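You operate a simulated robot arm through the tools that you are given. There is no shell and no other tool. Be economical: measure what you need, move in short steps, check, and stop when the job is done.

You are at the controls of a simulated two-armed robot. One attempt, no reset.

TASK
Switch the synthesizer on, tune it and try the strings tab.
Fine: the display ends on IN TUNE; hold the A key till the level lamps have shown for a second; that tab alone stays on; leave the other controls alone.

It is judged by the outcome, as a careful person would: the job done as asked, and still so three seconds after it is handed in. It fails if anything else is knocked over, pushed out of place, dropped, spilled or broken.

THE ROBOT
Two 7-joint arms with two-finger parallel grippers on one trunk, on a base that drives. Base frame: it is fixed to the floor where the robot stands at the start and does not move with it; the origin is under the middle of the robot, x ahead of it, y to its left, z up. Readings come in m, rad, newtons and seconds.
The left shoulder is at the start at [0.03, 0.119, 1.01], the right one opposite. With the tool pointing down near the work surface each hand reaches from about 0.24 to 0.68 m from the robot's upright axis, wherever it stands, measured 20 degrees to its own side. Places, roughly: a-note piano key [0.5, -0.3, 0.8]; b-note piano key [0.5, -0.3, 0.8]; bright slider of the synthesizer [0.6, -0.3, 0.8]; c-note piano key [0.4, -0.2, 0.8]; d-note piano key [0.4, -0.2, 0.8]; e-note piano key [0.4, -0.2, 0.8]; f-note piano key [0.5, -0.2, 0.8]; flute tab [0.6, -0.1, 0.8]; g-note piano key [0.5, -0.2, 0.8]; hold button of the synthesizer [0.4, -0.1, 0.8]; horn tab [0.6, -0.1, 0.8]; level slider of the synthesizer [0.6, -0.2, 0.8]; organ tab [0.5, 0, 0.8]; pitch display of the synthesizer [0.8, -0.3, 0.8]; power switch of the synthesizer [0.4, 0, 0.8]; steel pedal plate [0.4, 0, 0]. Payload 3.43 kg a hand.
Tool frame (each hand has its own): the origin (TCP) lies between the finger pads and is the grasp point; the fingertips stand 0.03 m ahead of it; z points along the fingers, y is the line along which they close. The gripper opens to 0.094 m. The fingers are 0.028 m wide and 0.01 m thick; the gripper's body (0.05 by 0.096 m) begins 0.055 m behind the TCP.
Orientation is told as [roll, pitch, yaw] about the base's x, y, z axes, in that order, counted from this pose: with the fingers straight down and closing along the base's y, the tool's x points along the base's -x, its y along +y and its z along -z.

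THE INTERFACE
- The arms move only by the tool jog_arm. It takes "left_commands", "right_commands" or both (then of equal length, played together; a hand with none holds still); each is a list that holds one entry, the list of rows, each a list of 7 numbers: the shift along the tool's x, y, z in m, then the turn, a rotation vector about the tool's x, y, z in degrees, then the gripper command, from -1 (fully open) to 1 (shut), values between in proportion. In form: [[[tx, ty, tz, ax, ay, az, grip], ...]]. A call has 1 to 10 rows; each row shifts and turns the commanded pose from where the row before left it, along the tool's axes as they then stand. Rows are played at 5 a second. More than 0.05 m and 0.15 rad between two rows, or a gripper value outside its range, and nothing of the call is played. Where a pose cannot be reached the arm comes as near as it can. A force on the tool above 40 N (or 10 N above the force at the start of the call, whichever is more), or a blocked arm, ends the call early, and 0.2 s more pass. Each finger travels about 0.072 m/s and halts on what it meets, pressing with about 41 N; the grip force reading is that of the motor and also rises with nothing between the fingers. The clock runs only during rows and for 0.2 s after the last one: add rows that do not move to give the fingers time. It gives the time, the measured TCP pose, the force on the tool (base axes), the opening and the grip force at its end, in the units of the frame above (readings bear some noise), with the torque about the TCP (base axes, N m) and any sound that the robot's microphone picked up.
- Cameras (640 x 400 px; columns grow to the right, rows downward): "scene" is now at [0.0408, -0.0051, 1.7076]; the picture's right is [-0.05, -1.00, 0.00], its down [-0.83, 0.04, -0.56] and it looks along [0.56, -0.03, -0.83] (base axes); focal length 296 px, centre (320, 200). "left" rides on the left gripper at [0.076, -0.014, -0.102] in its tool frame; the picture's right is [0.18, 0.98, 0.00], its down [-0.75, 0.14, -0.64] and it looks along [-0.63, 0.12, 0.77] (tool axes); focal length 243 px, centre (320, 200). "right" rides on the right gripper at [0.076, 0.014, -0.102] in its tool frame; the picture's right is [-0.18, 0.98, 0.00], its down [-0.75, -0.14, -0.64] and it looks along [-0.63, -0.12, 0.77] (tool axes); focal length 243 px, centre (320, 200). There is no depth. A picture from a camera that has moved, and an enlarged one, comes with that camera's place and axes in the base frame and with its lens.
- camera(camera): a new picture of that camera. The clock stands still meanwhile.
- move_column(by): slides the trunk up (or, below 0, down) by that many m; the arms and the scene camera ride with it, the base frame stays. It gives what a move gives, with no picture.
- roll_base(legs): drives the robot by 1 to 6 legs, each [ahead, turn to the left] in m and rad, along the robot's own axes; the way and the turn of a leg run together, so that a leg with both is an arc; at most 1.5 m and 3.142 rad a leg. The arms and the cameras ride along, it lands a little off, and it stops where it bumps. It gives what a move gives.
- pan_tilt(pan, tilt): turns the head with the scene camera to pan (to the left, within 2.496 rad either way) and tilt (down, from -0.506 to 1.204), counted from straight ahead of the robot. It gives what a move gives.
- close_up(camera, box): a new picture of the part [left, top, right, bottom] of that camera's present view, enlarged. The clock stands still meanwhile.
- close_job(): hands the job in; it is judged then, once.

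Go step by step. Nothing tells you exact positions but the pictures and the camera data: compare them with the known pose of the tool, close in by small moves and look again before you grip or let go. The budget is 120 turns and 100 pictures, counting those below and the enlarged ones. Unless the task says otherwise, let go and move clear before handing in, and close with one line.

The tools are called after "Request:" as a command line: name --argument value ..., lists and objects as JSON in quotes. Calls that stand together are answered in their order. jog_arm: Moves the arms, as the interface text tells. Its arguments: {"type":"object","properties":{"left_commands":{"type":"array"},"right_commands":{"type":"array"}},"required":[]} The other tools are called the same way: move_column (by) slides the trunk up or down; roll_base (legs) drives the base; pan_tilt (pan, tilt) turns the head that bears the scene camera; camera (camera) takes a picture; close_up (camera, box) takes an enlarged picture of a part of a camera's view; close_job () hands the job in.

At the start:

```text
time: 0.0
left_tcp_pos: [0.4175, 0.098, 1.1444]
left_ee_rot: [0.001, 0.0, 0.002]
left_contact_force: [1.1, -0.1, -0.1]
left_ft_torque: [-0.02, 0.02, -0.03]
left_width: 0.0941
left_gripper_force: 0.0
right_tcp_pos: [0.4617, -0.2865, 1.1117]
right_ee_rot: [-0.002, -0.002, -0.001]
right_contact_force: [0.8, 0.3, 0.2]
right_ft_torque: [0.02, 0.02, 0.0]
right_width: 0.0941
right_gripper_force: 0.2
trunk travel left (down, up): [-0.275, 0.135]
robot x, y, heading: [-0.0039, 0.0002, 0.001]
head pan, tilt: [-0.052, 0.977]
```

scene: 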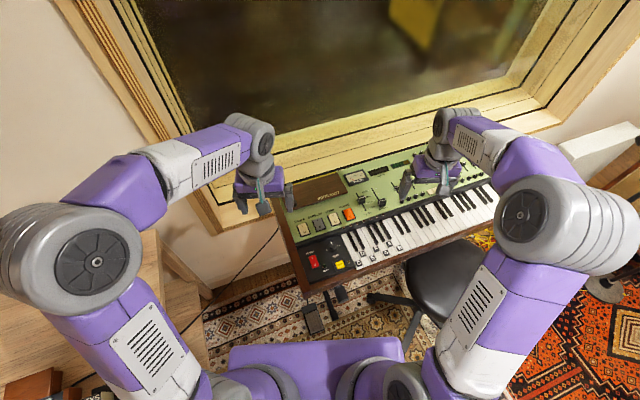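
right: 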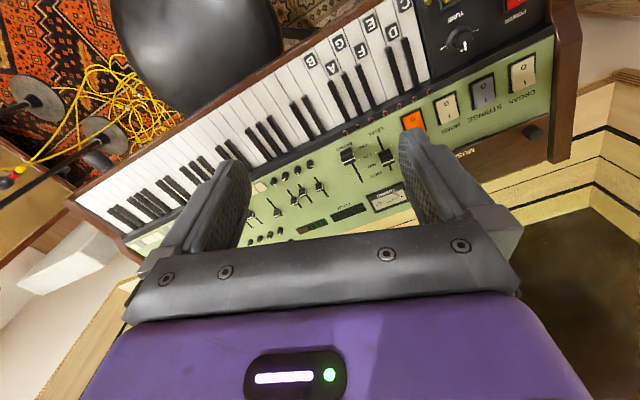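
left: 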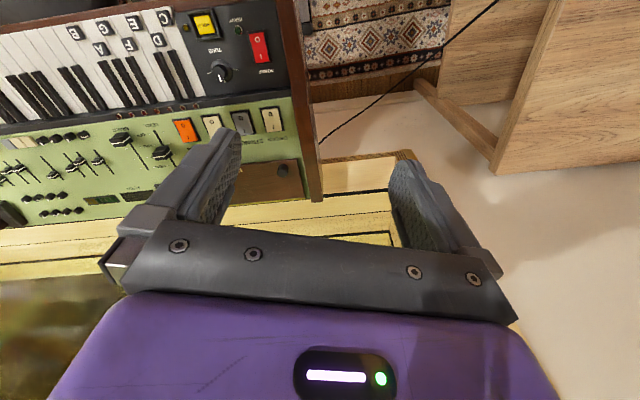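

I see the synthesizer ahead and to the right, with a red power rocker, a yellow hold button, a tune knob and four tabs. I'll enlarge the views to read the details.

Request:
close_up --camera "scene" --box '[270, 150, 430, 250]'

Request:
close_up --camera "scene" --box '[280, 210, 440, 310]'

Request:
close_up --camera "left" --box '[100, 0, 340, 150]'

Request:
close_up --camera "right" --box '[290, 0, 610, 200]'

```text
4.00 times, centred on (350, 200) of scene
camera zoom: at [0.0408, -0.0051, 1.7076], right [-0.05, -1.0, 0.0], down [-0.83, 0.04, -0.56], along [0.56, -0.03, -0.83], focal length 1183 px, centre (200, 200)
```

zoom: 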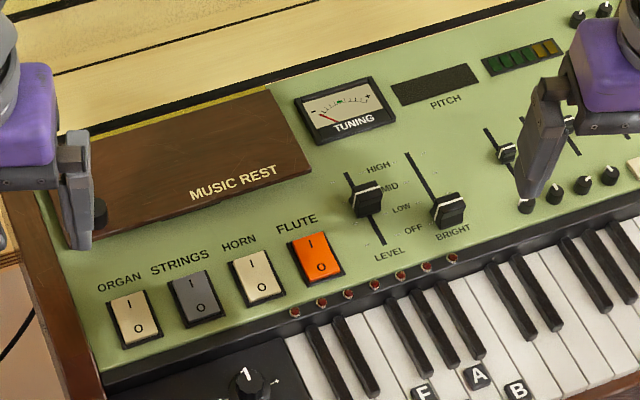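

```text
4.00 times, centred on (360, 260) of scene
camera zoom: at [0.0408, -0.0051, 1.7076], right [-0.05, -1.0, 0.0], down [-0.83, 0.04, -0.56], along [0.56, -0.03, -0.83], focal length 1183 px, centre (160, -40)
```

zoom: 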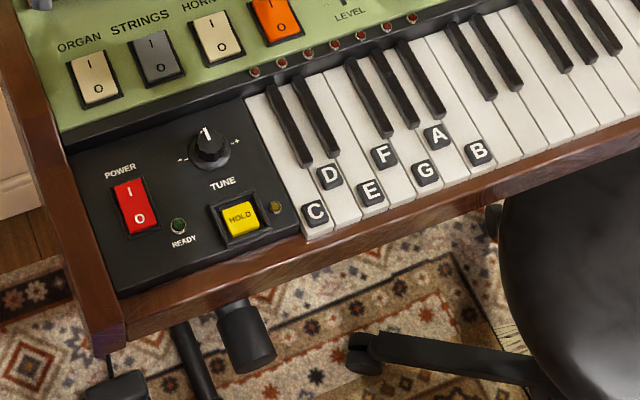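

```text
2.67 times, centred on (220, 75) of left
camera zoom: at [0.3414, 0.0844, 1.2447], right [-0.18, 0.98, 0.0], down [0.75, 0.14, 0.64], along [0.63, 0.12, -0.77], focal length 647 px, centre (587, 533)
```

zoom: 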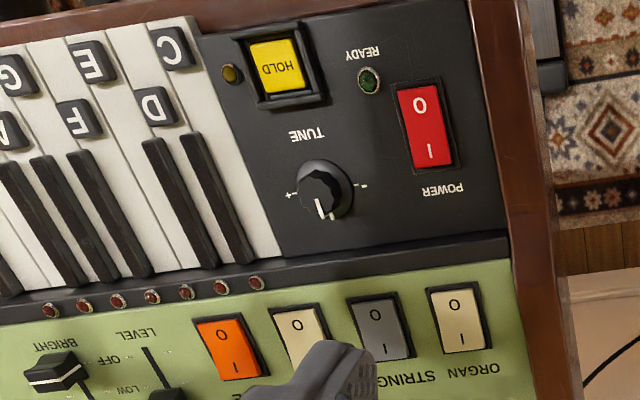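

```text
2.00 times, centred on (450, 100) of right
camera zoom: at [0.3856, -0.2728, 1.2137], right [0.18, 0.98, 0.0], down [0.75, -0.14, 0.64], along [0.63, -0.12, -0.77], focal length 485 px, centre (60, 400)
```

zoom: 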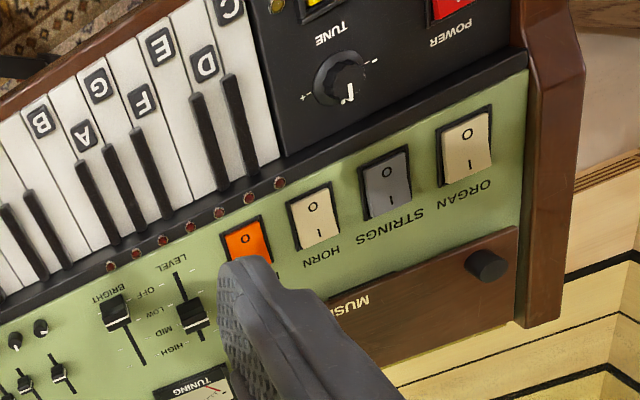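

The synth is yawed about 18° to the left, with its panel at z≈0.75–0.8. I'll close the left hand and bring it above the power rocker, and bring the right hand toward the A key, both yawed to match.

Request:
jog_arm --left_commands '[[[-0.002, -0.02, 0.04, 0, 0, 0, 1], [-0.002, -0.02, 0.04, 0, 0, 0, 1], [-0.002, -0.02, 0.04, 0, 0, 0, 1], [-0.002, -0.02, 0.04, 0, 0, 0, 1], [-0.002, -0.02, 0.03, 0, 0, 0, 1], [0, 0, 0, 0, 0, -6, 1], [0, 0, 0, 0, 0, -6, 1], [0, 0, 0, 0, 0, -6, 1], [0, 0, 0, 0, 0, 0, 1]]]' --right_commands '[[[0, 0, 0.03, 0, 0, 0, 1], [0, 0, 0.03, 0, 0, 0, 1], [0, 0, 0.03, 0, 0, 0, 1], [0, 0, 0.03, 0, 0, 0, 1], [0, 0, 0.03, 0, 0, 0, 1], [0, 0, 0, 0, 0, -6, 1], [0, 0, 0, 0, 0, -6, 1], [0, 0, 0, 0, 0, -6, 1], [0, 0, 0, 0, 0, 0, 1]]]'

Request:
camera --camera "left"

Request:
camera --camera "right"

```text
time: 2.0
left_tcp_pos: [0.4275, -0.0003, 0.9532]
left_ee_rot: [0.001, 0.001, 0.316]
left_contact_force: [0.3, 0.0, -0.3]
left_ft_torque: [0.0, 0.0, 0.02]
left_width: 0.0
left_gripper_force: 33.3
right_tcp_pos: [0.4615, -0.2868, 0.9612]
right_ee_rot: [0.0, 0.0, 0.316]
right_contact_force: [-0.1, -0.4, -0.4]
right_ft_torque: [-0.01, 0.03, 0.02]
right_width: 0.0
right_gripper_force: 32.4
trunk travel left (down, up): [-0.275, 0.135]
robot x, y, heading: [-0.0039, -0.0032, 0.001]
head pan, tilt: [-0.052, 0.977]
```

```text
92 pictures are left
camera left: at [0.3593, -0.0383, 1.0546], right [-0.48, 0.88, 0.0], down [0.67, 0.37, 0.64], along [0.56, 0.31, -0.77], focal length 243 px, centre (320, 200)
```

left: 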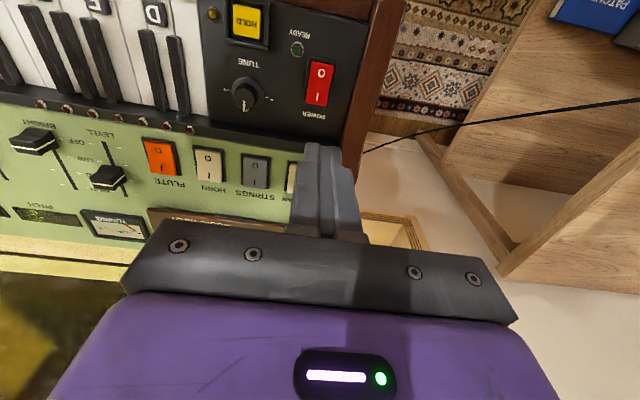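

```text
91 pictures are left
camera right: at [0.3851, -0.2971, 1.0636], right [-0.13, 0.99, 0.0], down [0.76, 0.1, 0.64], along [0.64, 0.08, -0.77], focal length 243 px, centre (320, 200)
```

right: 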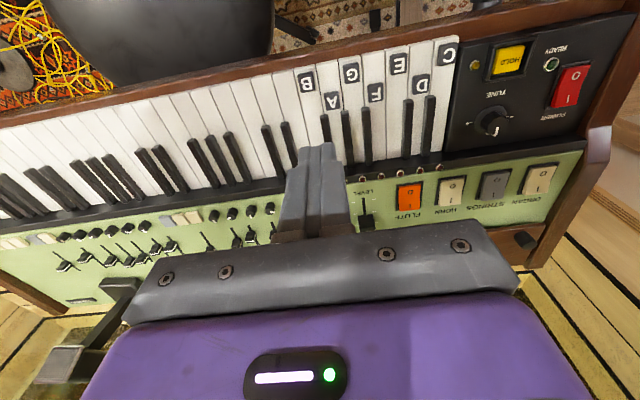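

The power rocker triangulates to about (0.417,-0.006,0.79). I'll enlarge the rockers to see their current states.

Request:
close_up --camera "left" --box '[220, 0, 380, 100]'

Request:
close_up --camera "left" --box '[80, 120, 320, 270]'

Request:
close_up --camera "right" --box '[240, 20, 480, 170]'

```text
4.00 times, centred on (300, 50) of left
camera zoom: at [0.3593, -0.0383, 1.0546], right [-0.48, 0.88, 0.0], down [0.67, 0.37, 0.64], along [0.56, 0.31, -0.77], focal length 970 px, centre (400, 800)
```

zoom: 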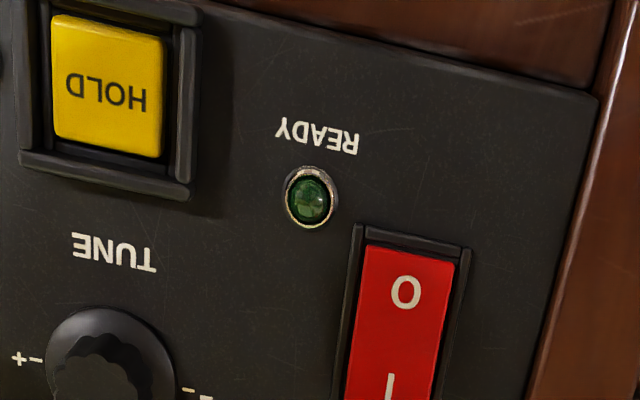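

```text
2.67 times, centred on (200, 195) of left
camera zoom: at [0.3593, -0.0383, 1.0546], right [-0.48, 0.88, 0.0], down [0.67, 0.37, 0.64], along [0.56, 0.31, -0.77], focal length 647 px, centre (640, 213)
```

zoom: 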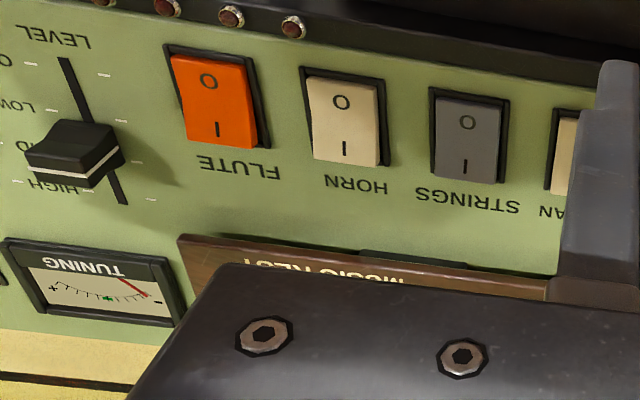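

```text
2.67 times, centred on (360, 95) of right
camera zoom: at [0.3851, -0.2971, 1.0636], right [-0.13, 0.99, 0.0], down [0.76, 0.1, 0.64], along [0.64, 0.08, -0.77], focal length 647 px, centre (213, 480)
```

zoom: 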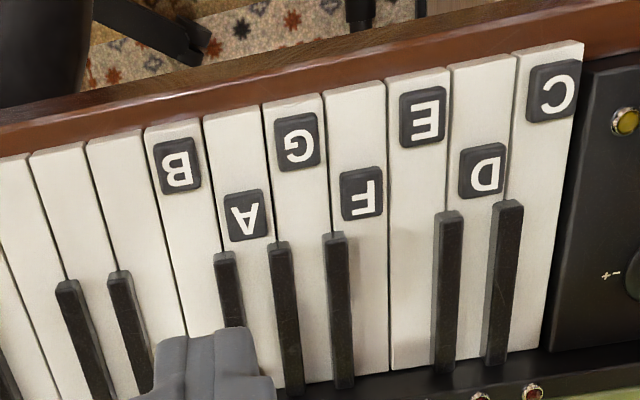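

Rockers all seem at rest, and the surface looks to be at z≈0.765–0.79. I'll move both hands closer and tilt them 20° so a fingertip edge makes a narrow contact.

Request:
jog_arm --left_commands '[[[-0.005, -0.001, 0.02, 0, 0, 0, 1], [-0.005, -0.001, 0.025, 0, 0, 0, 1], [-0.005, -0.001, 0.025, 0, 0, 0, 1], [0, 0, 0, 0, -7, 0, 1], [0, 0, 0, 0, -7, 0, 1], [0, 0, 0, 0, -6, 0, 1], [0, 0, 0, 0, 0, 0, 1]]]' --right_commands '[[[-0.008, 0.0035, 0.02, 0, 0, 0, 1], [-0.009, 0.0036, 0.03, 0, 0, 0, 1], [-0.008, 0.0036, 0.03, 0, 0, 0, 1], [0, 0, 0, 0, -7, 0, 1], [0, 0, 0, 0, -7, 0, 1], [0, 0, 0, 0, -6, 0, 1], [0, 0, 0, 0, 0, 0, 1]]]'

Request:
camera --camera "left"

Request:
camera --camera "right"

```text
time: 3.6
left_tcp_pos: [0.4438, 0.0003, 0.8821]
left_ee_rot: [0.001, -0.348, 0.316]
left_contact_force: [0.9, 0.6, 0.4]
left_ft_torque: [0.0, 0.0, -0.01]
left_width: 0.0
left_gripper_force: 33.4
right_tcp_pos: [0.4827, -0.2698, 0.8809]
right_ee_rot: [0.0, -0.349, 0.315]
right_contact_force: [0.5, 0.1, -0.3]
right_ft_torque: [-0.03, -0.02, -0.02]
right_width: 0.0
right_gripper_force: 32.5
trunk travel left (down, up): [-0.275, 0.135]
robot x, y, heading: [0.0019, -0.0014, 0.003]
head pan, tilt: [-0.052, 0.977]
```

```text
87 pictures are left
camera left: at [0.3459, -0.046, 0.9514], right [-0.47, 0.88, -0.06], down [0.42, 0.29, 0.86], along [0.78, 0.38, -0.5], focal length 243 px, centre (320, 200)
```

left: 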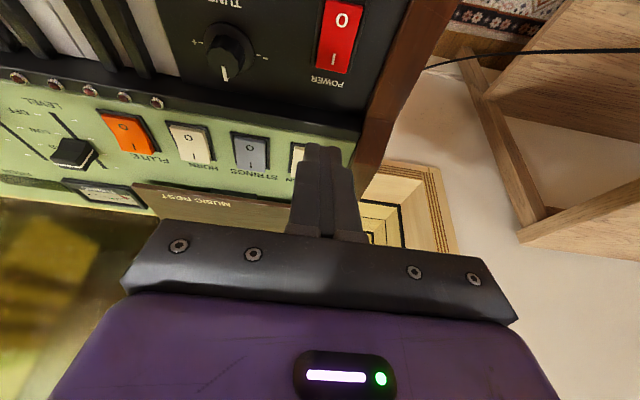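

```text
86 pictures are left
camera right: at [0.3771, -0.2885, 0.9508], right [-0.14, 0.99, 0.06], down [0.51, 0.02, 0.86], along [0.85, 0.15, -0.5], focal length 243 px, centre (320, 200)
```

right: 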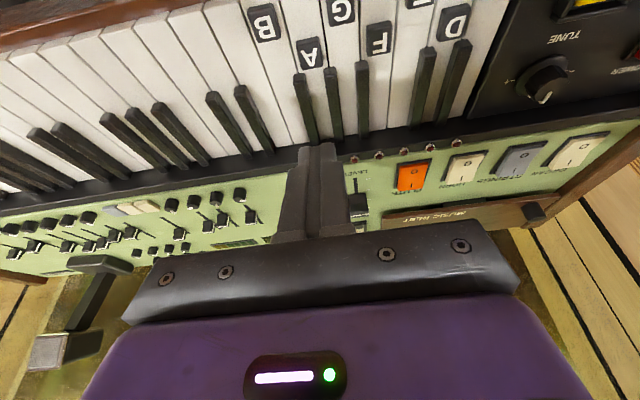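

The estimates agree: both contacts are above their targets. I'll lower both hands about 6 cm and look again.

Request:
jog_arm --left_commands '[[[0.0068, 0, 0.0188, 0, 0, 0, 1], [0.0068, 0, 0.0188, 0, 0, 0, 1], [0.0068, 0, 0.0188, 0, 0, 0, 1], [0, 0, 0, 0, 0, 0, 1]]]' --right_commands '[[[0.0068, 0, 0.0188, 0, 0, 0, 1], [0.0068, 0, 0.0188, 0, 0, 0, 1], [0.0034, 0, 0.0094, 0, 0, 0, 1], [0, 0, 0, 0, 0, 0, 1]]]'

Request:
camera --camera "left"

Request:
camera --camera "right"

```text
time: 4.6
left_tcp_pos: [0.4412, 0.0039, 0.8238]
left_ee_rot: [-0.001, -0.35, 0.314]
left_contact_force: [-0.6, 0.2, -0.2]
left_ft_torque: [-0.05, 0.03, 0.01]
left_width: 0.0
left_gripper_force: 33.2
right_tcp_pos: [0.4822, -0.2698, 0.8321]
right_ee_rot: [-0.001, -0.349, 0.314]
right_contact_force: [1.1, 0.0, 0.3]
right_ft_torque: [-0.03, 0.0, 0.01]
right_width: 0.0
right_gripper_force: 33.0
trunk travel left (down, up): [-0.275, 0.135]
robot x, y, heading: [0.0025, -0.0018, 0.0]
head pan, tilt: [-0.052, 0.977]
```

```text
85 pictures are left
camera left: at [0.3448, -0.0423, 0.893], right [-0.47, 0.88, -0.06], down [0.42, 0.29, 0.86], along [0.78, 0.38, -0.5], focal length 243 px, centre (320, 200)
```

left: 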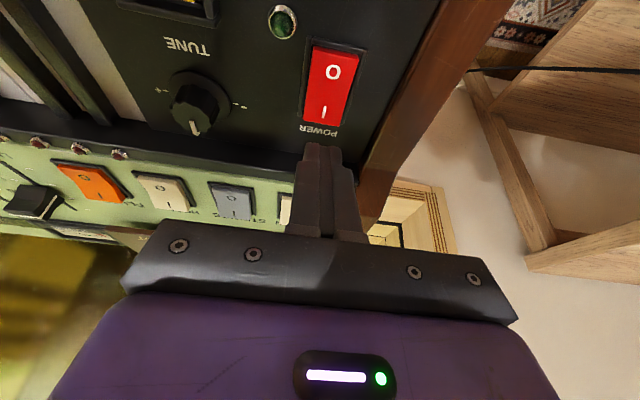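

```text
84 pictures are left
camera right: at [0.3774, -0.2886, 0.9015], right [-0.14, 0.99, 0.06], down [0.51, 0.02, 0.86], along [0.85, 0.15, -0.5], focal length 243 px, centre (320, 200)
```

right: 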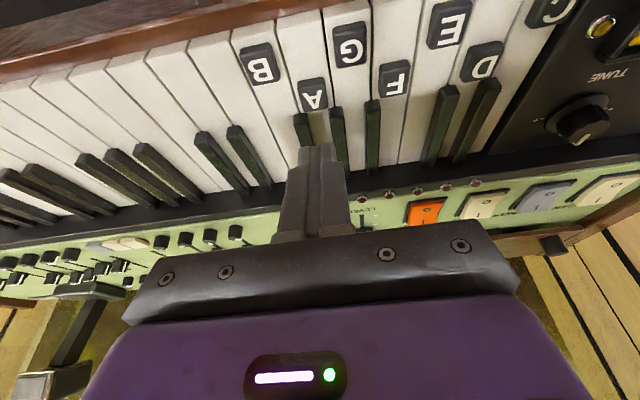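

The left tip is right above the "I" mark with about 2 cm left. I'll press slowly and watch the force.

Request:
jog_arm --left_commands '[[[0.0017, 0, 0.0047, 0, 0, 0, 1], [0.0017, 0, 0.0047, 0, 0, 0, 1], [0.0017, 0, 0.0047, 0, 0, 0, 1], [0, 0, 0, 0, 0, 0, 1]]]'

Request:
camera --camera "left"

```text
time: 5.6
left_tcp_pos: [0.4423, 0.0023, 0.8069]
left_ee_rot: [-0.001, -0.349, 0.315]
left_contact_force: [-0.3, -0.1, 0.2]
left_ft_torque: [0.0, 0.04, 0.0]
left_width: 0.0
left_gripper_force: 33.1
right_tcp_pos: [0.4831, -0.2688, 0.8311]
right_ee_rot: [0.0, -0.35, 0.314]
right_contact_force: [-0.7, 0.4, -0.7]
right_ft_torque: [0.03, 0.01, 0.01]
right_width: 0.0002
right_gripper_force: 33.6
trunk travel left (down, up): [-0.275, 0.135]
robot x, y, heading: [0.0032, -0.0034, 0.003]
head pan, tilt: [-0.052, 0.977]
```

```text
83 pictures are left
camera left: at [0.3456, -0.0447, 0.8768], right [-0.47, 0.88, -0.06], down [0.42, 0.29, 0.86], along [0.78, 0.38, -0.5], focal length 243 px, centre (320, 200)
```

left: 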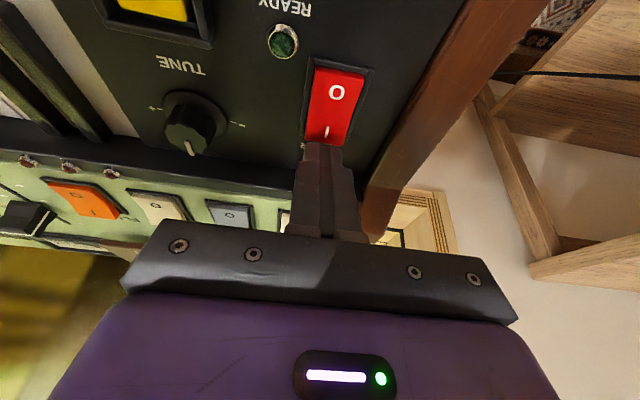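

The tip is nearly touching, slightly beyond the "I". I'll shift back 4 mm and press down.

Request:
jog_arm --left_commands '[[[0.0038, 0, -0.0014, 0, 0, 0, 1], [0.0017, 0, 0.0047, 0, 0, 0, 1], [0.0017, 0, 0.0047, 0, 0, 0, 1], [0.001, 0, 0.0028, 0, 0, 0, 1], [0, 0, 0, 0, 0, 0, 1]]]'

Request:
camera --camera "left"

```text
time: 6.5
left_tcp_pos: [0.4413, -0.0012, 0.8021]
left_ee_rot: [-0.006, -0.356, 0.316]
left_contact_force: [-14.3, 0.4, 36.4]
left_ft_torque: [0.09, 0.84, -0.14]
left_width: 0.0
left_gripper_force: 33.4
right_tcp_pos: [0.481, -0.2694, 0.8321]
right_ee_rot: [0.0, -0.35, 0.315]
right_contact_force: [0.7, -0.3, -0.6]
right_ft_torque: [0.02, 0.0, 0.0]
right_width: 0.0001
right_gripper_force: 33.5
trunk travel left (down, up): [-0.275, 0.135]
robot x, y, heading: [-0.0011, -0.001, -0.002]
head pan, tilt: [-0.052, 0.977]
stopped in row 4 (left hand): the force on the tool passed its limit at 45 N (the readings are from after the stop); the commanded pose is now the measured one
```

```text
82 pictures are left
camera left: at [0.3437, -0.0471, 0.8716], right [-0.47, 0.88, -0.07], down [0.41, 0.29, 0.86], along [0.78, 0.38, -0.5], focal length 243 px, centre (320, 200)
```

left: 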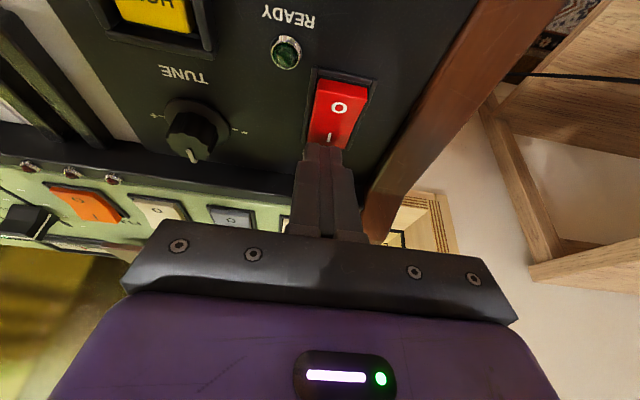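

It pushed on something firm at z≈0.769. I'll lift and see whether the rocker flipped.

Request:
jog_arm --left_commands '[[[-0.0068, 0, -0.0188, 0, 0, 0, 1], [-0.0068, 0, -0.0188, 0, 0, 0, 1], [0, 0, 0, 0, 0, 0, 1]]]'

Request:
camera --camera "left"

Request:
camera --camera "scene"

```text
time: 7.3
left_tcp_pos: [0.4402, -0.0013, 0.8407]
left_ee_rot: [-0.003, -0.355, 0.317]
left_contact_force: [0.1, -0.1, -0.4]
left_ft_torque: [0.0, 0.01, 0.01]
left_width: 0.0
left_gripper_force: 32.8
right_tcp_pos: [0.4829, -0.27, 0.8323]
right_ee_rot: [-0.001, -0.347, 0.311]
right_contact_force: [0.0, 0.0, 0.3]
right_ft_torque: [-0.05, 0.01, 0.01]
right_width: 0.0002
right_gripper_force: 32.6
trunk travel left (down, up): [-0.275, 0.135]
robot x, y, heading: [0.0018, -0.0013, 0.001]
head pan, tilt: [-0.052, 0.977]
```

```text
81 pictures are left
camera left: at [0.3427, -0.0475, 0.9094], right [-0.47, 0.88, -0.07], down [0.42, 0.29, 0.86], along [0.78, 0.38, -0.5], focal length 243 px, centre (320, 200)
```

left: 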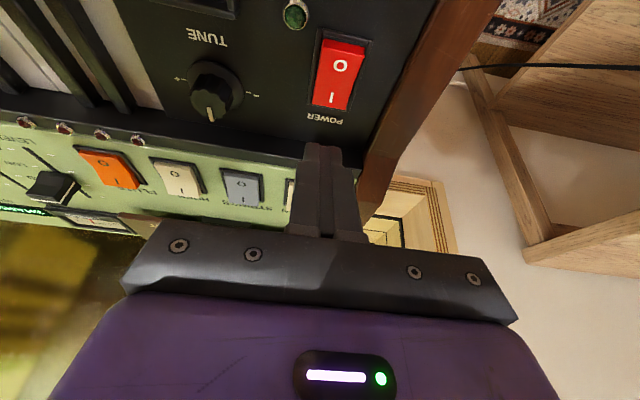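

```text
80 pictures are left
camera scene: at [0.041, -0.0051, 1.7075], right [-0.05, -1.0, 0.0], down [-0.83, 0.04, -0.56], along [0.56, -0.03, -0.83], focal length 296 px, centre (320, 200)
```

scene: 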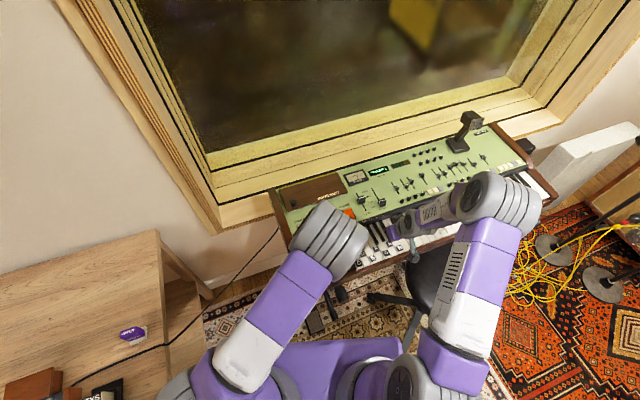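

The display now lights green, so the power is on. I'll zoom in on the display and tabs.

Request:
close_up --camera "scene" --box '[310, 150, 430, 225]'

Request:
close_up --camera "left" --box '[0, 100, 320, 300]'

Request:
close_up --camera "left" --box '[160, 0, 400, 150]'

```text
5.33 times, centred on (370, 188) of scene
camera zoom: at [0.041, -0.0051, 1.7075], right [-0.05, -1.0, 0.0], down [-0.83, 0.04, -0.56], along [0.56, -0.03, -0.83], focal length 1578 px, centre (53, 267)
```

zoom: 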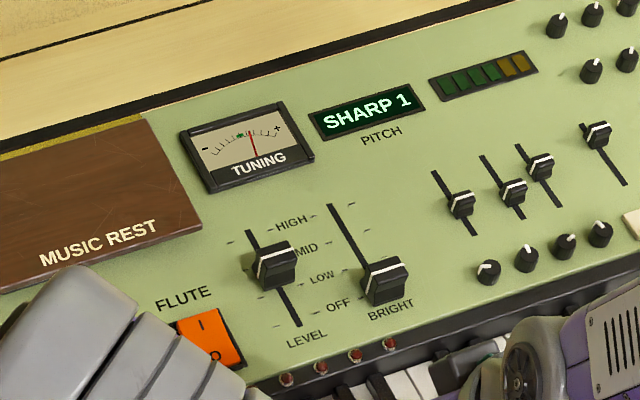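

```text
2.00 times, centred on (160, 200) of left
camera zoom: at [0.3427, -0.0475, 0.9094], right [-0.47, 0.88, -0.07], down [0.42, 0.29, 0.86], along [0.78, 0.38, -0.5], focal length 485 px, centre (640, 200)
```

zoom: 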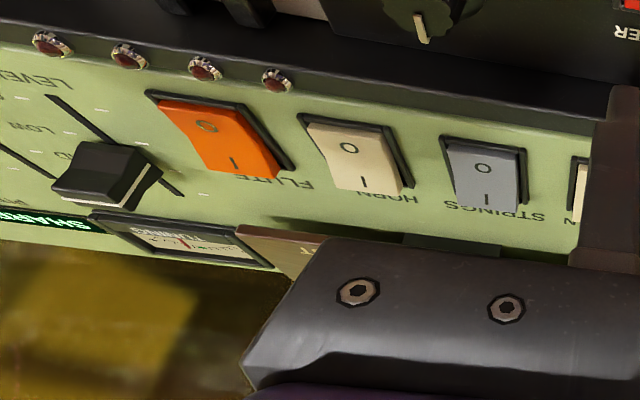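

```text
2.67 times, centred on (280, 75) of left
camera zoom: at [0.3427, -0.0475, 0.9094], right [-0.47, 0.88, -0.07], down [0.42, 0.29, 0.86], along [0.78, 0.38, -0.5], focal length 647 px, centre (427, 533)
```

zoom: 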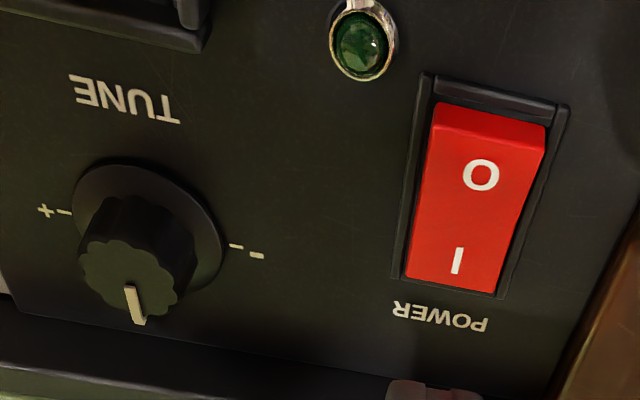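

Power is on and the display reads SHARP 1, so the knob needs a slight turn toward minus (counter-clockwise). The knob is about 28 mm wide at (0.469,-0.070). I'll straighten the left hand over it with the fingers part open.

Request:
jog_arm --left_commands '[[[-0.0085, 0, -0.0235, 0, 0, 0, 0.5], [-0.0085, 0, -0.0235, 0, 7, 0, 0.2], [0, 0, 0, 0, 7, 0, -0.1], [0, 0, 0, 0, 6.3, 0, -0.1], [-0.003, -0.037, 0, 0, 0, 0, -0.1], [-0.002, -0.037, 0, 0, 0, 0, -0.1], [0, 0, 0, 0, 0, 0, -0.1]]]'

Request:
camera --camera "left"

```text
time: 8.9
left_tcp_pos: [0.468, -0.0711, 0.8927]
left_ee_rot: [-0.003, -0.001, 0.315]
left_contact_force: [-0.1, -0.1, 0.0]
left_ft_torque: [-0.01, -0.01, -0.03]
left_width: 0.0518
left_gripper_force: 0.2
right_tcp_pos: [0.4828, -0.2691, 0.8311]
right_ee_rot: [0.0, -0.35, 0.312]
right_contact_force: [0.7, 1.5, 0.3]
right_ft_torque: [0.0, 0.0, 0.0]
right_width: 0.0
right_gripper_force: 33.0
trunk travel left (down, up): [-0.275, 0.135]
robot x, y, heading: [-0.0006, -0.0001, -0.004]
head pan, tilt: [-0.052, 0.977]
```

```text
76 pictures are left
camera left: at [0.3993, -0.1078, 0.9947], right [-0.48, 0.88, 0.0], down [0.67, 0.37, 0.64], along [0.56, 0.31, -0.77], focal length 243 px, centre (320, 200)
```

left: 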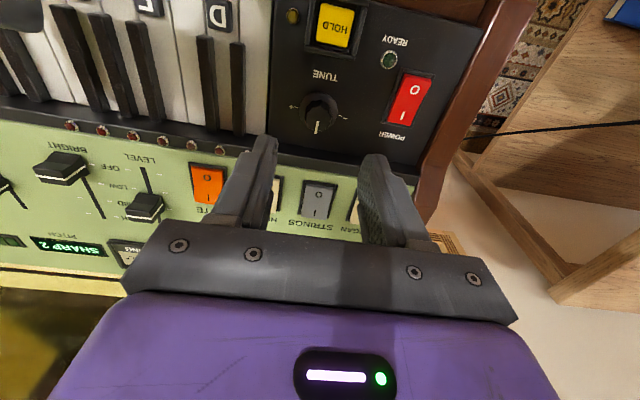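

The display may have changed on its own (warm-up drift) and READY is unlit. I'll let time pass and check the display and READY lamp before tuning.

Request:
close_up --camera "left" --box '[0, 200, 160, 300]'

Request:
jog_arm --left_commands '[[[0, 0, 0, 0, 0, 0, -0.1], [0, 0, 0, 0, 0, 0, -0.1], [0, 0, 0, 0, 0, 0, -0.1], [0, 0, 0, 0, 0, 0, -0.1], [0, 0, 0, 0, 0, 0, -0.1], [0, 0, 0, 0, 0, 0, -0.1], [0, 0, 0, 0, 0, 0, -0.1], [0, 0, 0, 0, 0, 0, -0.1], [0, 0, 0, 0, 0, 0, -0.1], [0, 0, 0, 0, 0, 0, -0.1]]]'

Request:
camera --camera "left"

```text
4.00 times, centred on (80, 250) of left
camera zoom: at [0.3993, -0.1078, 0.9947], right [-0.48, 0.88, 0.0], down [0.67, 0.37, 0.64], along [0.56, 0.31, -0.77], focal length 970 px, centre (1280, 0)
```

zoom: 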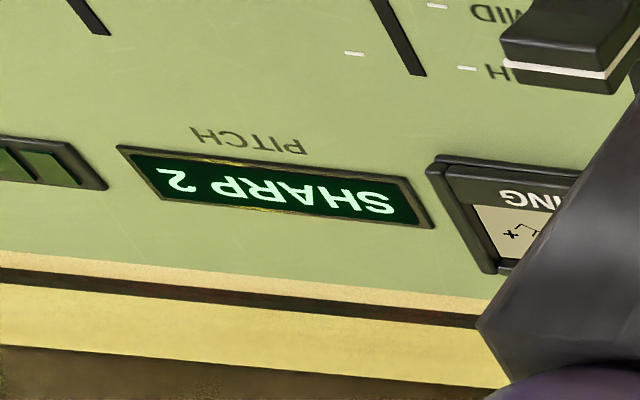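

```text
time: 11.1
left_tcp_pos: [0.4689, -0.0708, 0.8922]
left_ee_rot: [-0.003, -0.001, 0.315]
left_contact_force: [-0.2, -0.3, 0.3]
left_ft_torque: [-0.03, 0.01, -0.01]
left_width: 0.0517
left_gripper_force: 0.1
right_tcp_pos: [0.4821, -0.2697, 0.8316]
right_ee_rot: [0.001, -0.349, 0.314]
right_contact_force: [-0.2, -0.3, -0.3]
right_ft_torque: [0.04, -0.01, 0.01]
right_width: 0.0
right_gripper_force: 33.4
trunk travel left (down, up): [-0.275, 0.135]
robot x, y, heading: [0.0005, -0.0004, 0.0]
head pan, tilt: [-0.052, 0.977]
```

```text
74 pictures are left
camera left: at [0.3994, -0.1078, 0.9946], right [-0.48, 0.88, 0.0], down [0.67, 0.37, 0.64], along [0.56, 0.31, -0.77], focal length 243 px, centre (320, 200)
```

left: 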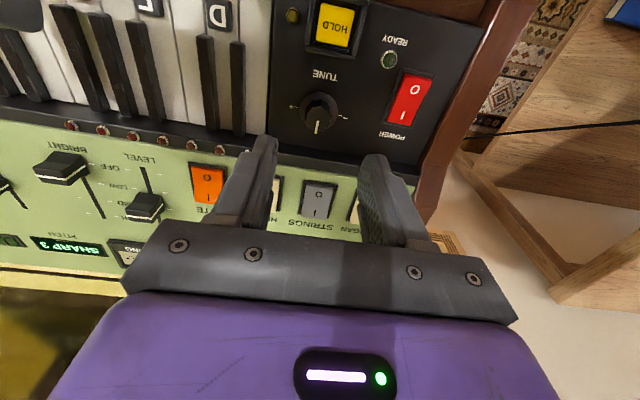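

The pitch keeps drifting (SHARP 3) while warming up, so I'll wait for READY. Meanwhile I'll lower around the knob, which is well centred.

Request:
jog_arm --left_commands '[[[0, 0, 0.02, 0, 0, 0, -0.1], [0, 0, 0.02, 0, 0, 0, -0.1], [0, 0, 0.015, 0, 0, 0, -0.1], [0, 0, 0, 0, 0, 0, -0.1], [0, 0, 0, 0, 0, 0, -0.1], [0, 0, 0, 0, 0, 0, -0.1], [0, 0, 0, 0, 0, 0, -0.1], [0, 0, 0, 0, 0, 0, -0.1]]]'

Request:
camera --camera "left"

```text
time: 12.9
left_tcp_pos: [0.4686, -0.0682, 0.837]
left_ee_rot: [-0.004, 0.0, 0.315]
left_contact_force: [0.1, 0.5, 0.7]
left_ft_torque: [0.0, 0.0, 0.01]
left_width: 0.0518
left_gripper_force: 0.1
right_tcp_pos: [0.4822, -0.2686, 0.8318]
right_ee_rot: [0.0, -0.347, 0.315]
right_contact_force: [0.5, 0.1, 0.7]
right_ft_torque: [0.03, 0.02, 0.02]
right_width: 0.0
right_gripper_force: 32.4
trunk travel left (down, up): [-0.275, 0.135]
robot x, y, heading: [0.0006, -0.0023, 0.001]
head pan, tilt: [-0.052, 0.977]
```

```text
73 pictures are left
camera left: at [0.3994, -0.106, 0.9391], right [-0.48, 0.88, 0.0], down [0.67, 0.37, 0.64], along [0.56, 0.31, -0.77], focal length 243 px, centre (320, 200)
```

left: 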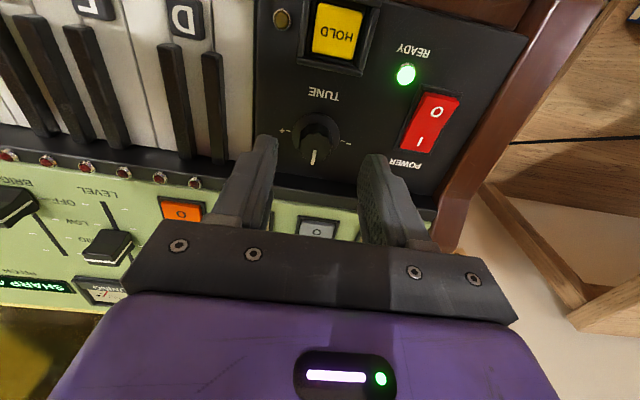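

READY is lit now, and the fingers straddle the knob with room on the key side. I'll lower the last 3 cm and then read the display.

Request:
jog_arm --left_commands '[[[0, -0.001, 0.01, 0, 0, 0, -0.1], [0, -0.001, 0.01, 0, 0, 0, -0.1], [0, 0, 0.008, 0, 0, 0, -0.1], [0, 0, 0, 0, 0, 0, -0.1]]]'

Request:
camera --camera "left"

Request:
close_up --camera "scene" --box '[310, 150, 430, 225]'

```text
time: 13.9
left_tcp_pos: [0.47, -0.0694, 0.8081]
left_ee_rot: [-0.004, 0.002, 0.316]
left_contact_force: [1.1, 0.9, -0.2]
left_ft_torque: [-0.01, 0.0, 0.02]
left_width: 0.0518
left_gripper_force: 0.0
right_tcp_pos: [0.4829, -0.2693, 0.8324]
right_ee_rot: [0.0, -0.349, 0.312]
right_contact_force: [-0.7, -0.3, 0.4]
right_ft_torque: [0.02, 0.02, -0.01]
right_width: 0.0001
right_gripper_force: 33.1
trunk travel left (down, up): [-0.275, 0.135]
robot x, y, heading: [0.0013, 0.0011, 0.003]
head pan, tilt: [-0.052, 0.977]
```

```text
72 pictures are left
camera left: at [0.4017, -0.1061, 0.9108], right [-0.48, 0.88, 0.0], down [0.67, 0.37, 0.64], along [0.56, 0.31, -0.77], focal length 243 px, centre (320, 200)
```

left: 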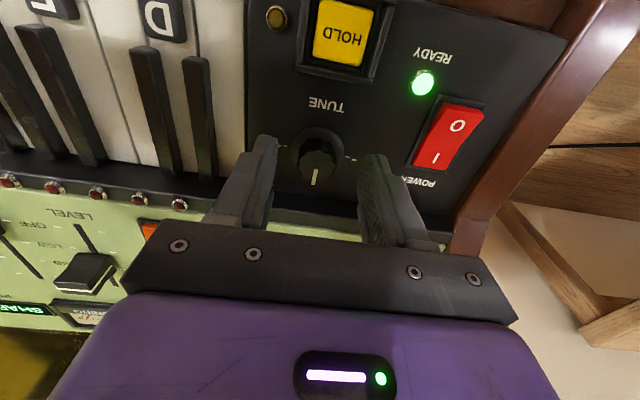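

```text
5.33 times, centred on (370, 188) of scene
camera zoom: at [0.0406, -0.005, 1.7076], right [-0.05, -1.0, 0.0], down [-0.83, 0.04, -0.56], along [0.56, -0.03, -0.83], focal length 1578 px, centre (53, 267)
```

zoom: 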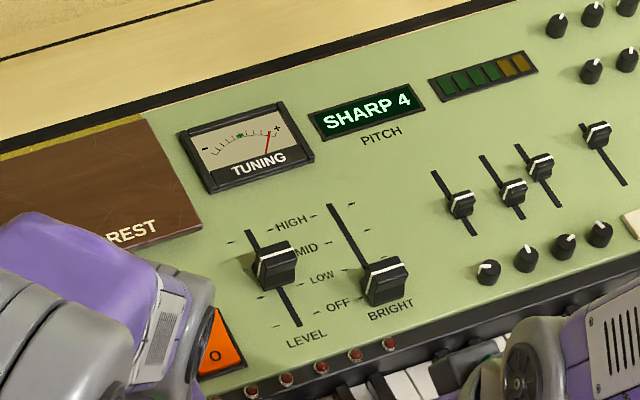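

Ready, and it reads SHARP 4. I'll close on the knob.

Request:
jog_arm --left_commands '[[[0, 0, 0, 0, 0, 0, 0.25], [0, 0, 0, 0, 0, 0, 0.5], [0, 0, 0, 0, 0, 0, 0.55], [0, 0, 0, 0, 0, 0, 0.55]]]'

Request:
camera --camera "left"

Request:
close_up --camera "scene" --box '[310, 150, 430, 225]'

```text
time: 14.9
left_tcp_pos: [0.4701, -0.0697, 0.8091]
left_ee_rot: [-0.005, 0.0, 0.314]
left_contact_force: [2.5, -7.0, -1.5]
left_ft_torque: [-0.22, -0.2, -0.02]
left_width: 0.0243
left_gripper_force: 44.9
right_tcp_pos: [0.482, -0.2692, 0.8308]
right_ee_rot: [0.001, -0.349, 0.315]
right_contact_force: [0.2, -0.6, -0.5]
right_ft_torque: [0.01, 0.0, 0.01]
right_width: 0.0
right_gripper_force: 32.8
trunk travel left (down, up): [-0.275, 0.135]
robot x, y, heading: [-0.0007, 0.0026, 0.002]
head pan, tilt: [-0.052, 0.977]
```

```text
70 pictures are left
camera left: at [0.402, -0.1073, 0.9111], right [-0.48, 0.88, -0.01], down [0.67, 0.37, 0.64], along [0.56, 0.3, -0.77], focal length 243 px, centre (320, 200)
```

left: 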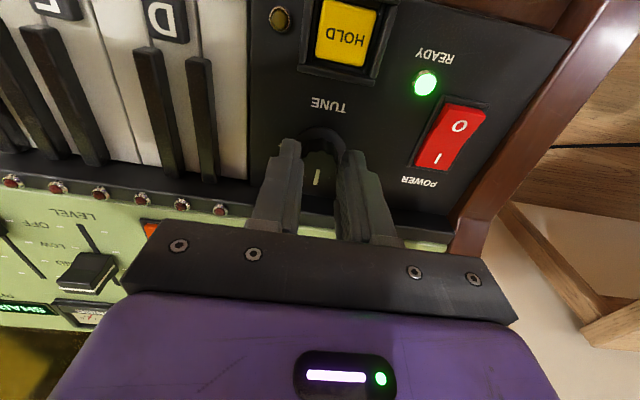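

```text
5.33 times, centred on (370, 188) of scene
camera zoom: at [0.0412, -0.006, 1.7075], right [-0.05, -1.0, 0.0], down [-0.83, 0.04, -0.56], along [0.56, -0.03, -0.83], focal length 1578 px, centre (53, 267)
```

zoom: 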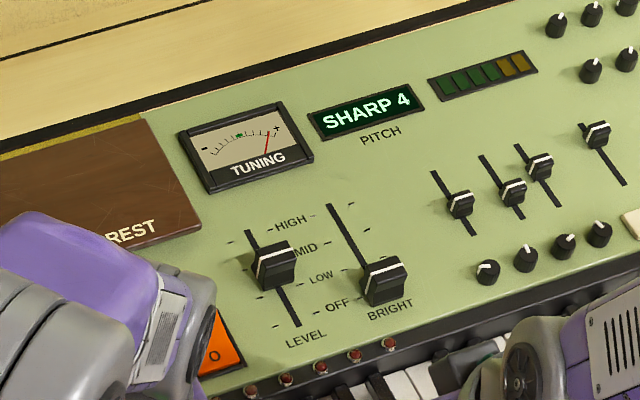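

The knob is held at 24 mm and the reading is steady at SHARP 4. I'll turn it 14° counter-clockwise and read again.

Request:
jog_arm --left_commands '[[[0, 0, 0, 0, 0, -4, 0.55], [0, 0, 0, 0, 0, -5, 0.55], [0, 0, 0, 0, 0, -5, 0.55], [0, 0, 0, 0, 0, 0, 0.55]]]'

Request:
close_up --camera "scene" --box '[310, 150, 430, 225]'

Request:
camera --camera "left"

```text
time: 15.9
left_tcp_pos: [0.4701, -0.0708, 0.8098]
left_ee_rot: [-0.006, 0.0, 0.56]
left_contact_force: [2.8, -5.1, 13.2]
left_ft_torque: [-0.25, 0.3, -0.02]
left_width: 0.0241
left_gripper_force: 44.8
right_tcp_pos: [0.4835, -0.2682, 0.8319]
right_ee_rot: [0.0, -0.35, 0.314]
right_contact_force: [0.4, 0.1, 0.7]
right_ft_torque: [-0.01, 0.02, 0.01]
right_width: 0.0001
right_gripper_force: 32.9
trunk travel left (down, up): [-0.275, 0.135]
robot x, y, heading: [0.0024, -0.0003, 0.003]
head pan, tilt: [-0.052, 0.977]
```

```text
5.33 times, centred on (370, 188) of scene
camera zoom: at [0.04, -0.0055, 1.7077], right [-0.05, -1.0, 0.0], down [-0.83, 0.04, -0.56], along [0.56, -0.03, -0.83], focal length 1578 px, centre (53, 267)
```

zoom: 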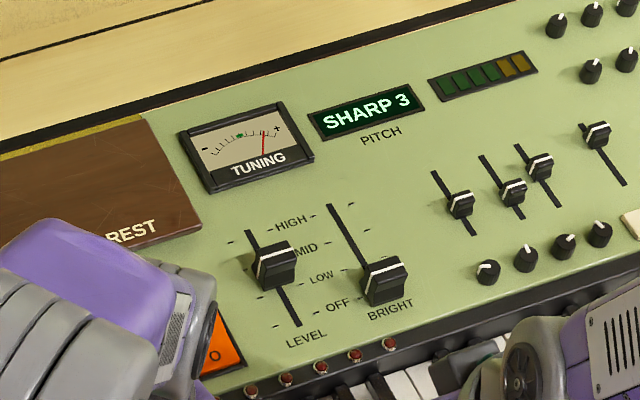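

```text
67 pictures are left
camera left: at [0.4133, -0.1237, 0.9111], right [-0.68, 0.73, -0.01], down [0.56, 0.52, 0.64], along [0.47, 0.43, -0.77], focal length 243 px, centre (320, 200)
```

left: 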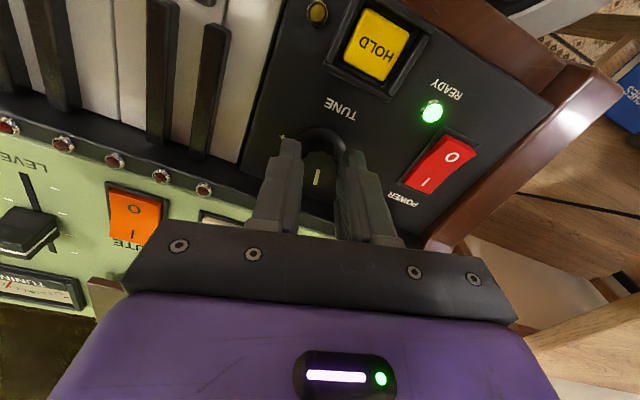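

It works: 14° gave one step toward tune. I'll turn another 28° and read again.

Request:
jog_arm --left_commands '[[[0, 0, 0, 0, 0, -7, 0.55], [0, 0, 0, 0, 0, -7, 0.55], [0, 0, 0, 0, 0, -7, 0.55], [0, 0, 0, 0, 0, -7, 0.55], [0, 0, 0, 0, 0, 0, 0.55]]]'

Request:
close_up --camera "scene" --box '[310, 150, 430, 225]'

```text
time: 17.1
left_tcp_pos: [0.4727, -0.0716, 0.8101]
left_ee_rot: [-0.007, 0.001, 1.048]
left_contact_force: [11.2, -12.5, 16.3]
left_ft_torque: [0.33, -0.79, -0.1]
left_width: 0.0243
left_gripper_force: 44.9
right_tcp_pos: [0.482, -0.2712, 0.8317]
right_ee_rot: [0.002, -0.351, 0.314]
right_contact_force: [-0.5, -1.3, 0.3]
right_ft_torque: [0.01, 0.0, 0.02]
right_width: 0.0
right_gripper_force: 33.5
trunk travel left (down, up): [-0.275, 0.135]
robot x, y, heading: [0.0, 0.0027, -0.001]
head pan, tilt: [-0.052, 0.977]
```

```text
5.33 times, centred on (370, 188) of scene
camera zoom: at [0.0405, -0.0067, 1.7076], right [-0.05, -1.0, 0.0], down [-0.83, 0.04, -0.56], along [0.56, -0.03, -0.83], focal length 1578 px, centre (53, 267)
```

zoom: 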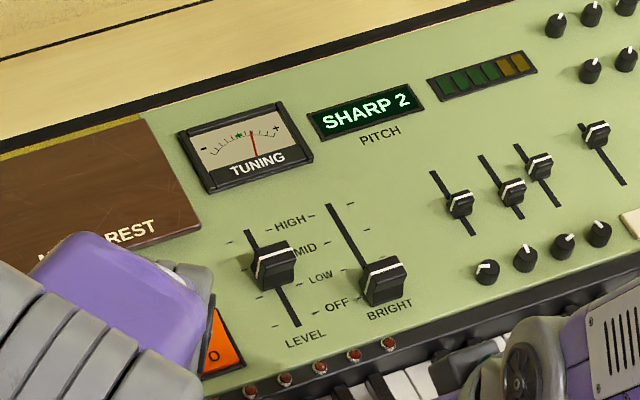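

SHARP 2, needle still falling. I'll ease the side force by shifting 2 mm along the closing axis and turn another 21°.

Request:
jog_arm --left_commands '[[[0.0005, -0.002, -0.001, 0, 0, -7, 0.55], [0, 0, 0, 0, 0, -7, 0.55], [0, 0, 0, 0, 0, -7, 0.55], [0, 0, 0, 0, 0, 0, 0.55]]]'

Request:
close_up --camera "scene" --box '[310, 150, 430, 225]'

```text
time: 18.1
left_tcp_pos: [0.4739, -0.0734, 0.8093]
left_ee_rot: [-0.002, 0.004, 1.416]
left_contact_force: [13.3, -12.0, 3.0]
left_ft_torque: [0.0, -0.5, -0.05]
left_width: 0.0242
left_gripper_force: 44.8
right_tcp_pos: [0.4833, -0.2694, 0.8307]
right_ee_rot: [0.002, -0.348, 0.312]
right_contact_force: [-0.4, 0.1, 0.0]
right_ft_torque: [0.01, 0.0, 0.0]
right_width: 0.0
right_gripper_force: 32.7
trunk travel left (down, up): [-0.275, 0.135]
robot x, y, heading: [0.0001, -0.002, 0.003]
head pan, tilt: [-0.052, 0.977]
```

```text
5.33 times, centred on (370, 188) of scene
camera zoom: at [0.0421, -0.0064, 1.7075], right [-0.05, -1.0, 0.0], down [-0.83, 0.04, -0.56], along [0.56, -0.03, -0.83], focal length 1578 px, centre (53, 267)
```

zoom: 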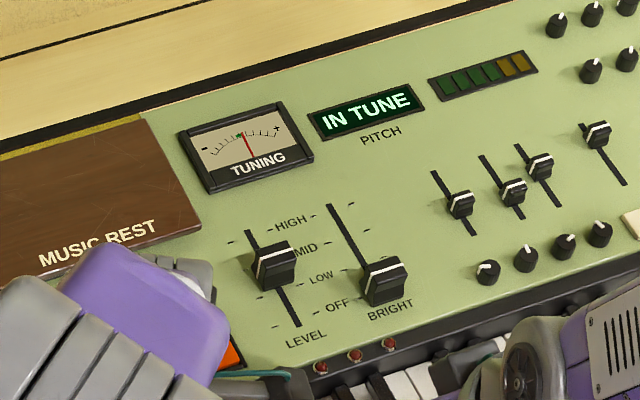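

IN TUNE, with the needle just right of centre. I'll nudge 7° more to centre it.

Request:
jog_arm --left_commands '[[[0, 0, 0, 0, 0, -7, 0.55], [0, 0, 0, 0, 0, 0, 0.55], [0, 0, 0, 0, 0, 0, 0.55]]]'

Request:
close_up --camera "scene" --box '[340, 160, 400, 198]'

Request:
camera --camera "left"

```text
time: 18.9
left_tcp_pos: [0.4742, -0.0736, 0.8083]
left_ee_rot: [-0.004, 0.004, 1.537]
left_contact_force: [13.8, -8.4, -2.0]
left_ft_torque: [-0.13, -0.48, -0.09]
left_width: 0.0245
left_gripper_force: 45.0
right_tcp_pos: [0.4836, -0.2691, 0.8315]
right_ee_rot: [0.002, -0.348, 0.314]
right_contact_force: [0.4, -1.1, -0.6]
right_ft_torque: [-0.02, -0.01, 0.02]
right_width: 0.0
right_gripper_force: 32.8
trunk travel left (down, up): [-0.275, 0.135]
robot x, y, heading: [-0.0001, -0.001, 0.001]
head pan, tilt: [-0.052, 0.977]
```

```text
10.53 times, centred on (370, 179) of scene
camera zoom: at [0.0429, -0.0062, 1.7075], right [-0.05, -1.0, 0.0], down [-0.83, 0.04, -0.56], along [0.56, -0.03, -0.83], focal length 3114 px, centre (-206, 421)
```

zoom: 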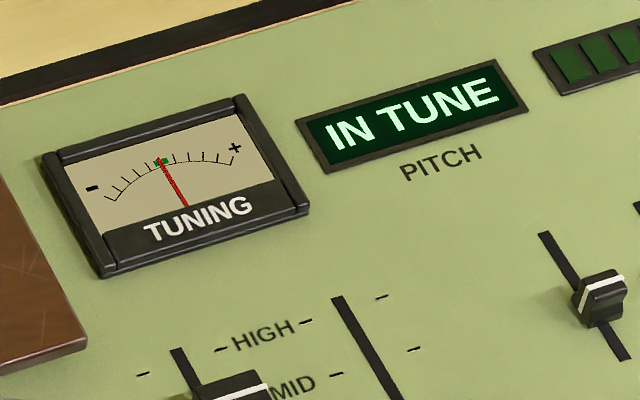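

```text
63 pictures are left
camera left: at [0.4851, -0.1496, 0.9113], right [-0.99, -0.15, 0.0], down [-0.12, 0.76, 0.64], along [-0.09, 0.63, -0.77], focal length 243 px, centre (320, 200)
```

left: 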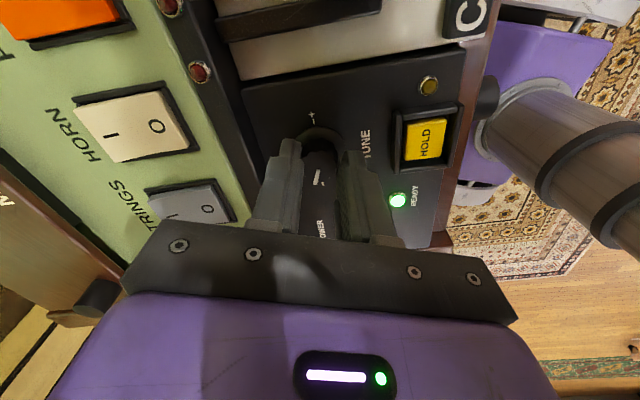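

The needle is centred. I'll open slightly and lift straight off the knob, then turn back.

Request:
jog_arm --left_commands '[[[0, 0, 0, 0, 0, 0, 0.4], [0, 0, 0, 0, 0, 0, 0.2], [0, 0, 0, 0, 0, 0, 0.18], [0, 0, -0.02, 0, 0, 0, 0.18], [0, 0, -0.04, 0, 0, 0, 0.18], [0, 0, -0.04, 0, 0, 7, 0.5], [0, 0, 0, 0, 0, 8, 1], [0, 0, 0, 0, 0, 8, 1], [0, 0, 0, 0, 0, 8, 1], [0, 0, 0, 0, 0, 8, 1]]]'

Request:
close_up --camera "scene" --box '[310, 150, 430, 225]'

Request:
camera --camera "left"

```text
time: 21.1
left_tcp_pos: [0.472, -0.0719, 0.9099]
left_ee_rot: [-0.004, 0.003, 0.853]
left_contact_force: [-0.2, 0.8, 0.5]
left_ft_torque: [-0.03, 0.0, 0.0]
left_width: 0.0
left_gripper_force: 33.0
right_tcp_pos: [0.4823, -0.2678, 0.8321]
right_ee_rot: [-0.001, -0.348, 0.315]
right_contact_force: [-0.1, 0.1, 0.4]
right_ft_torque: [-0.01, 0.0, -0.01]
right_width: 0.0002
right_gripper_force: 33.1
trunk travel left (down, up): [-0.275, 0.135]
robot x, y, heading: [-0.0007, -0.001, -0.002]
head pan, tilt: [-0.052, 0.977]
```

```text
5.33 times, centred on (370, 188) of scene
camera zoom: at [0.0407, -0.0049, 1.7076], right [-0.05, -1.0, 0.0], down [-0.83, 0.04, -0.56], along [0.56, -0.03, -0.83], focal length 1578 px, centre (53, 267)
```

zoom: 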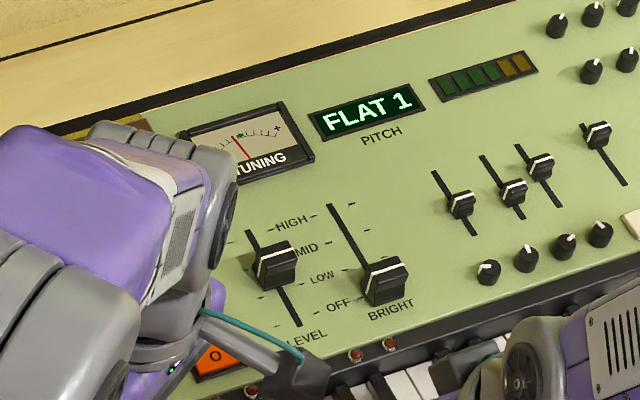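

```text
61 pictures are left
camera left: at [0.4321, -0.1384, 1.0111], right [-0.86, 0.51, 0.0], down [0.39, 0.66, 0.64], along [0.33, 0.55, -0.77], focal length 243 px, centre (320, 200)
```

left: 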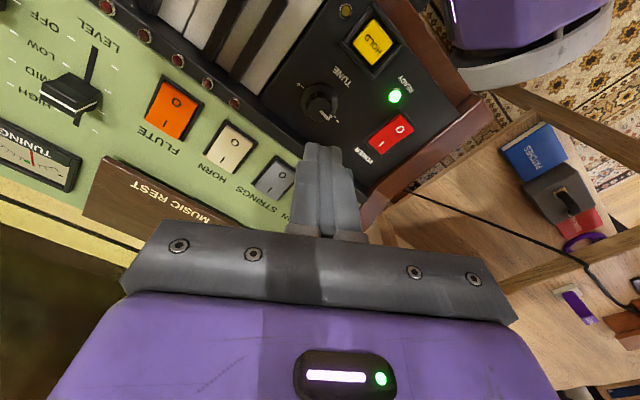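

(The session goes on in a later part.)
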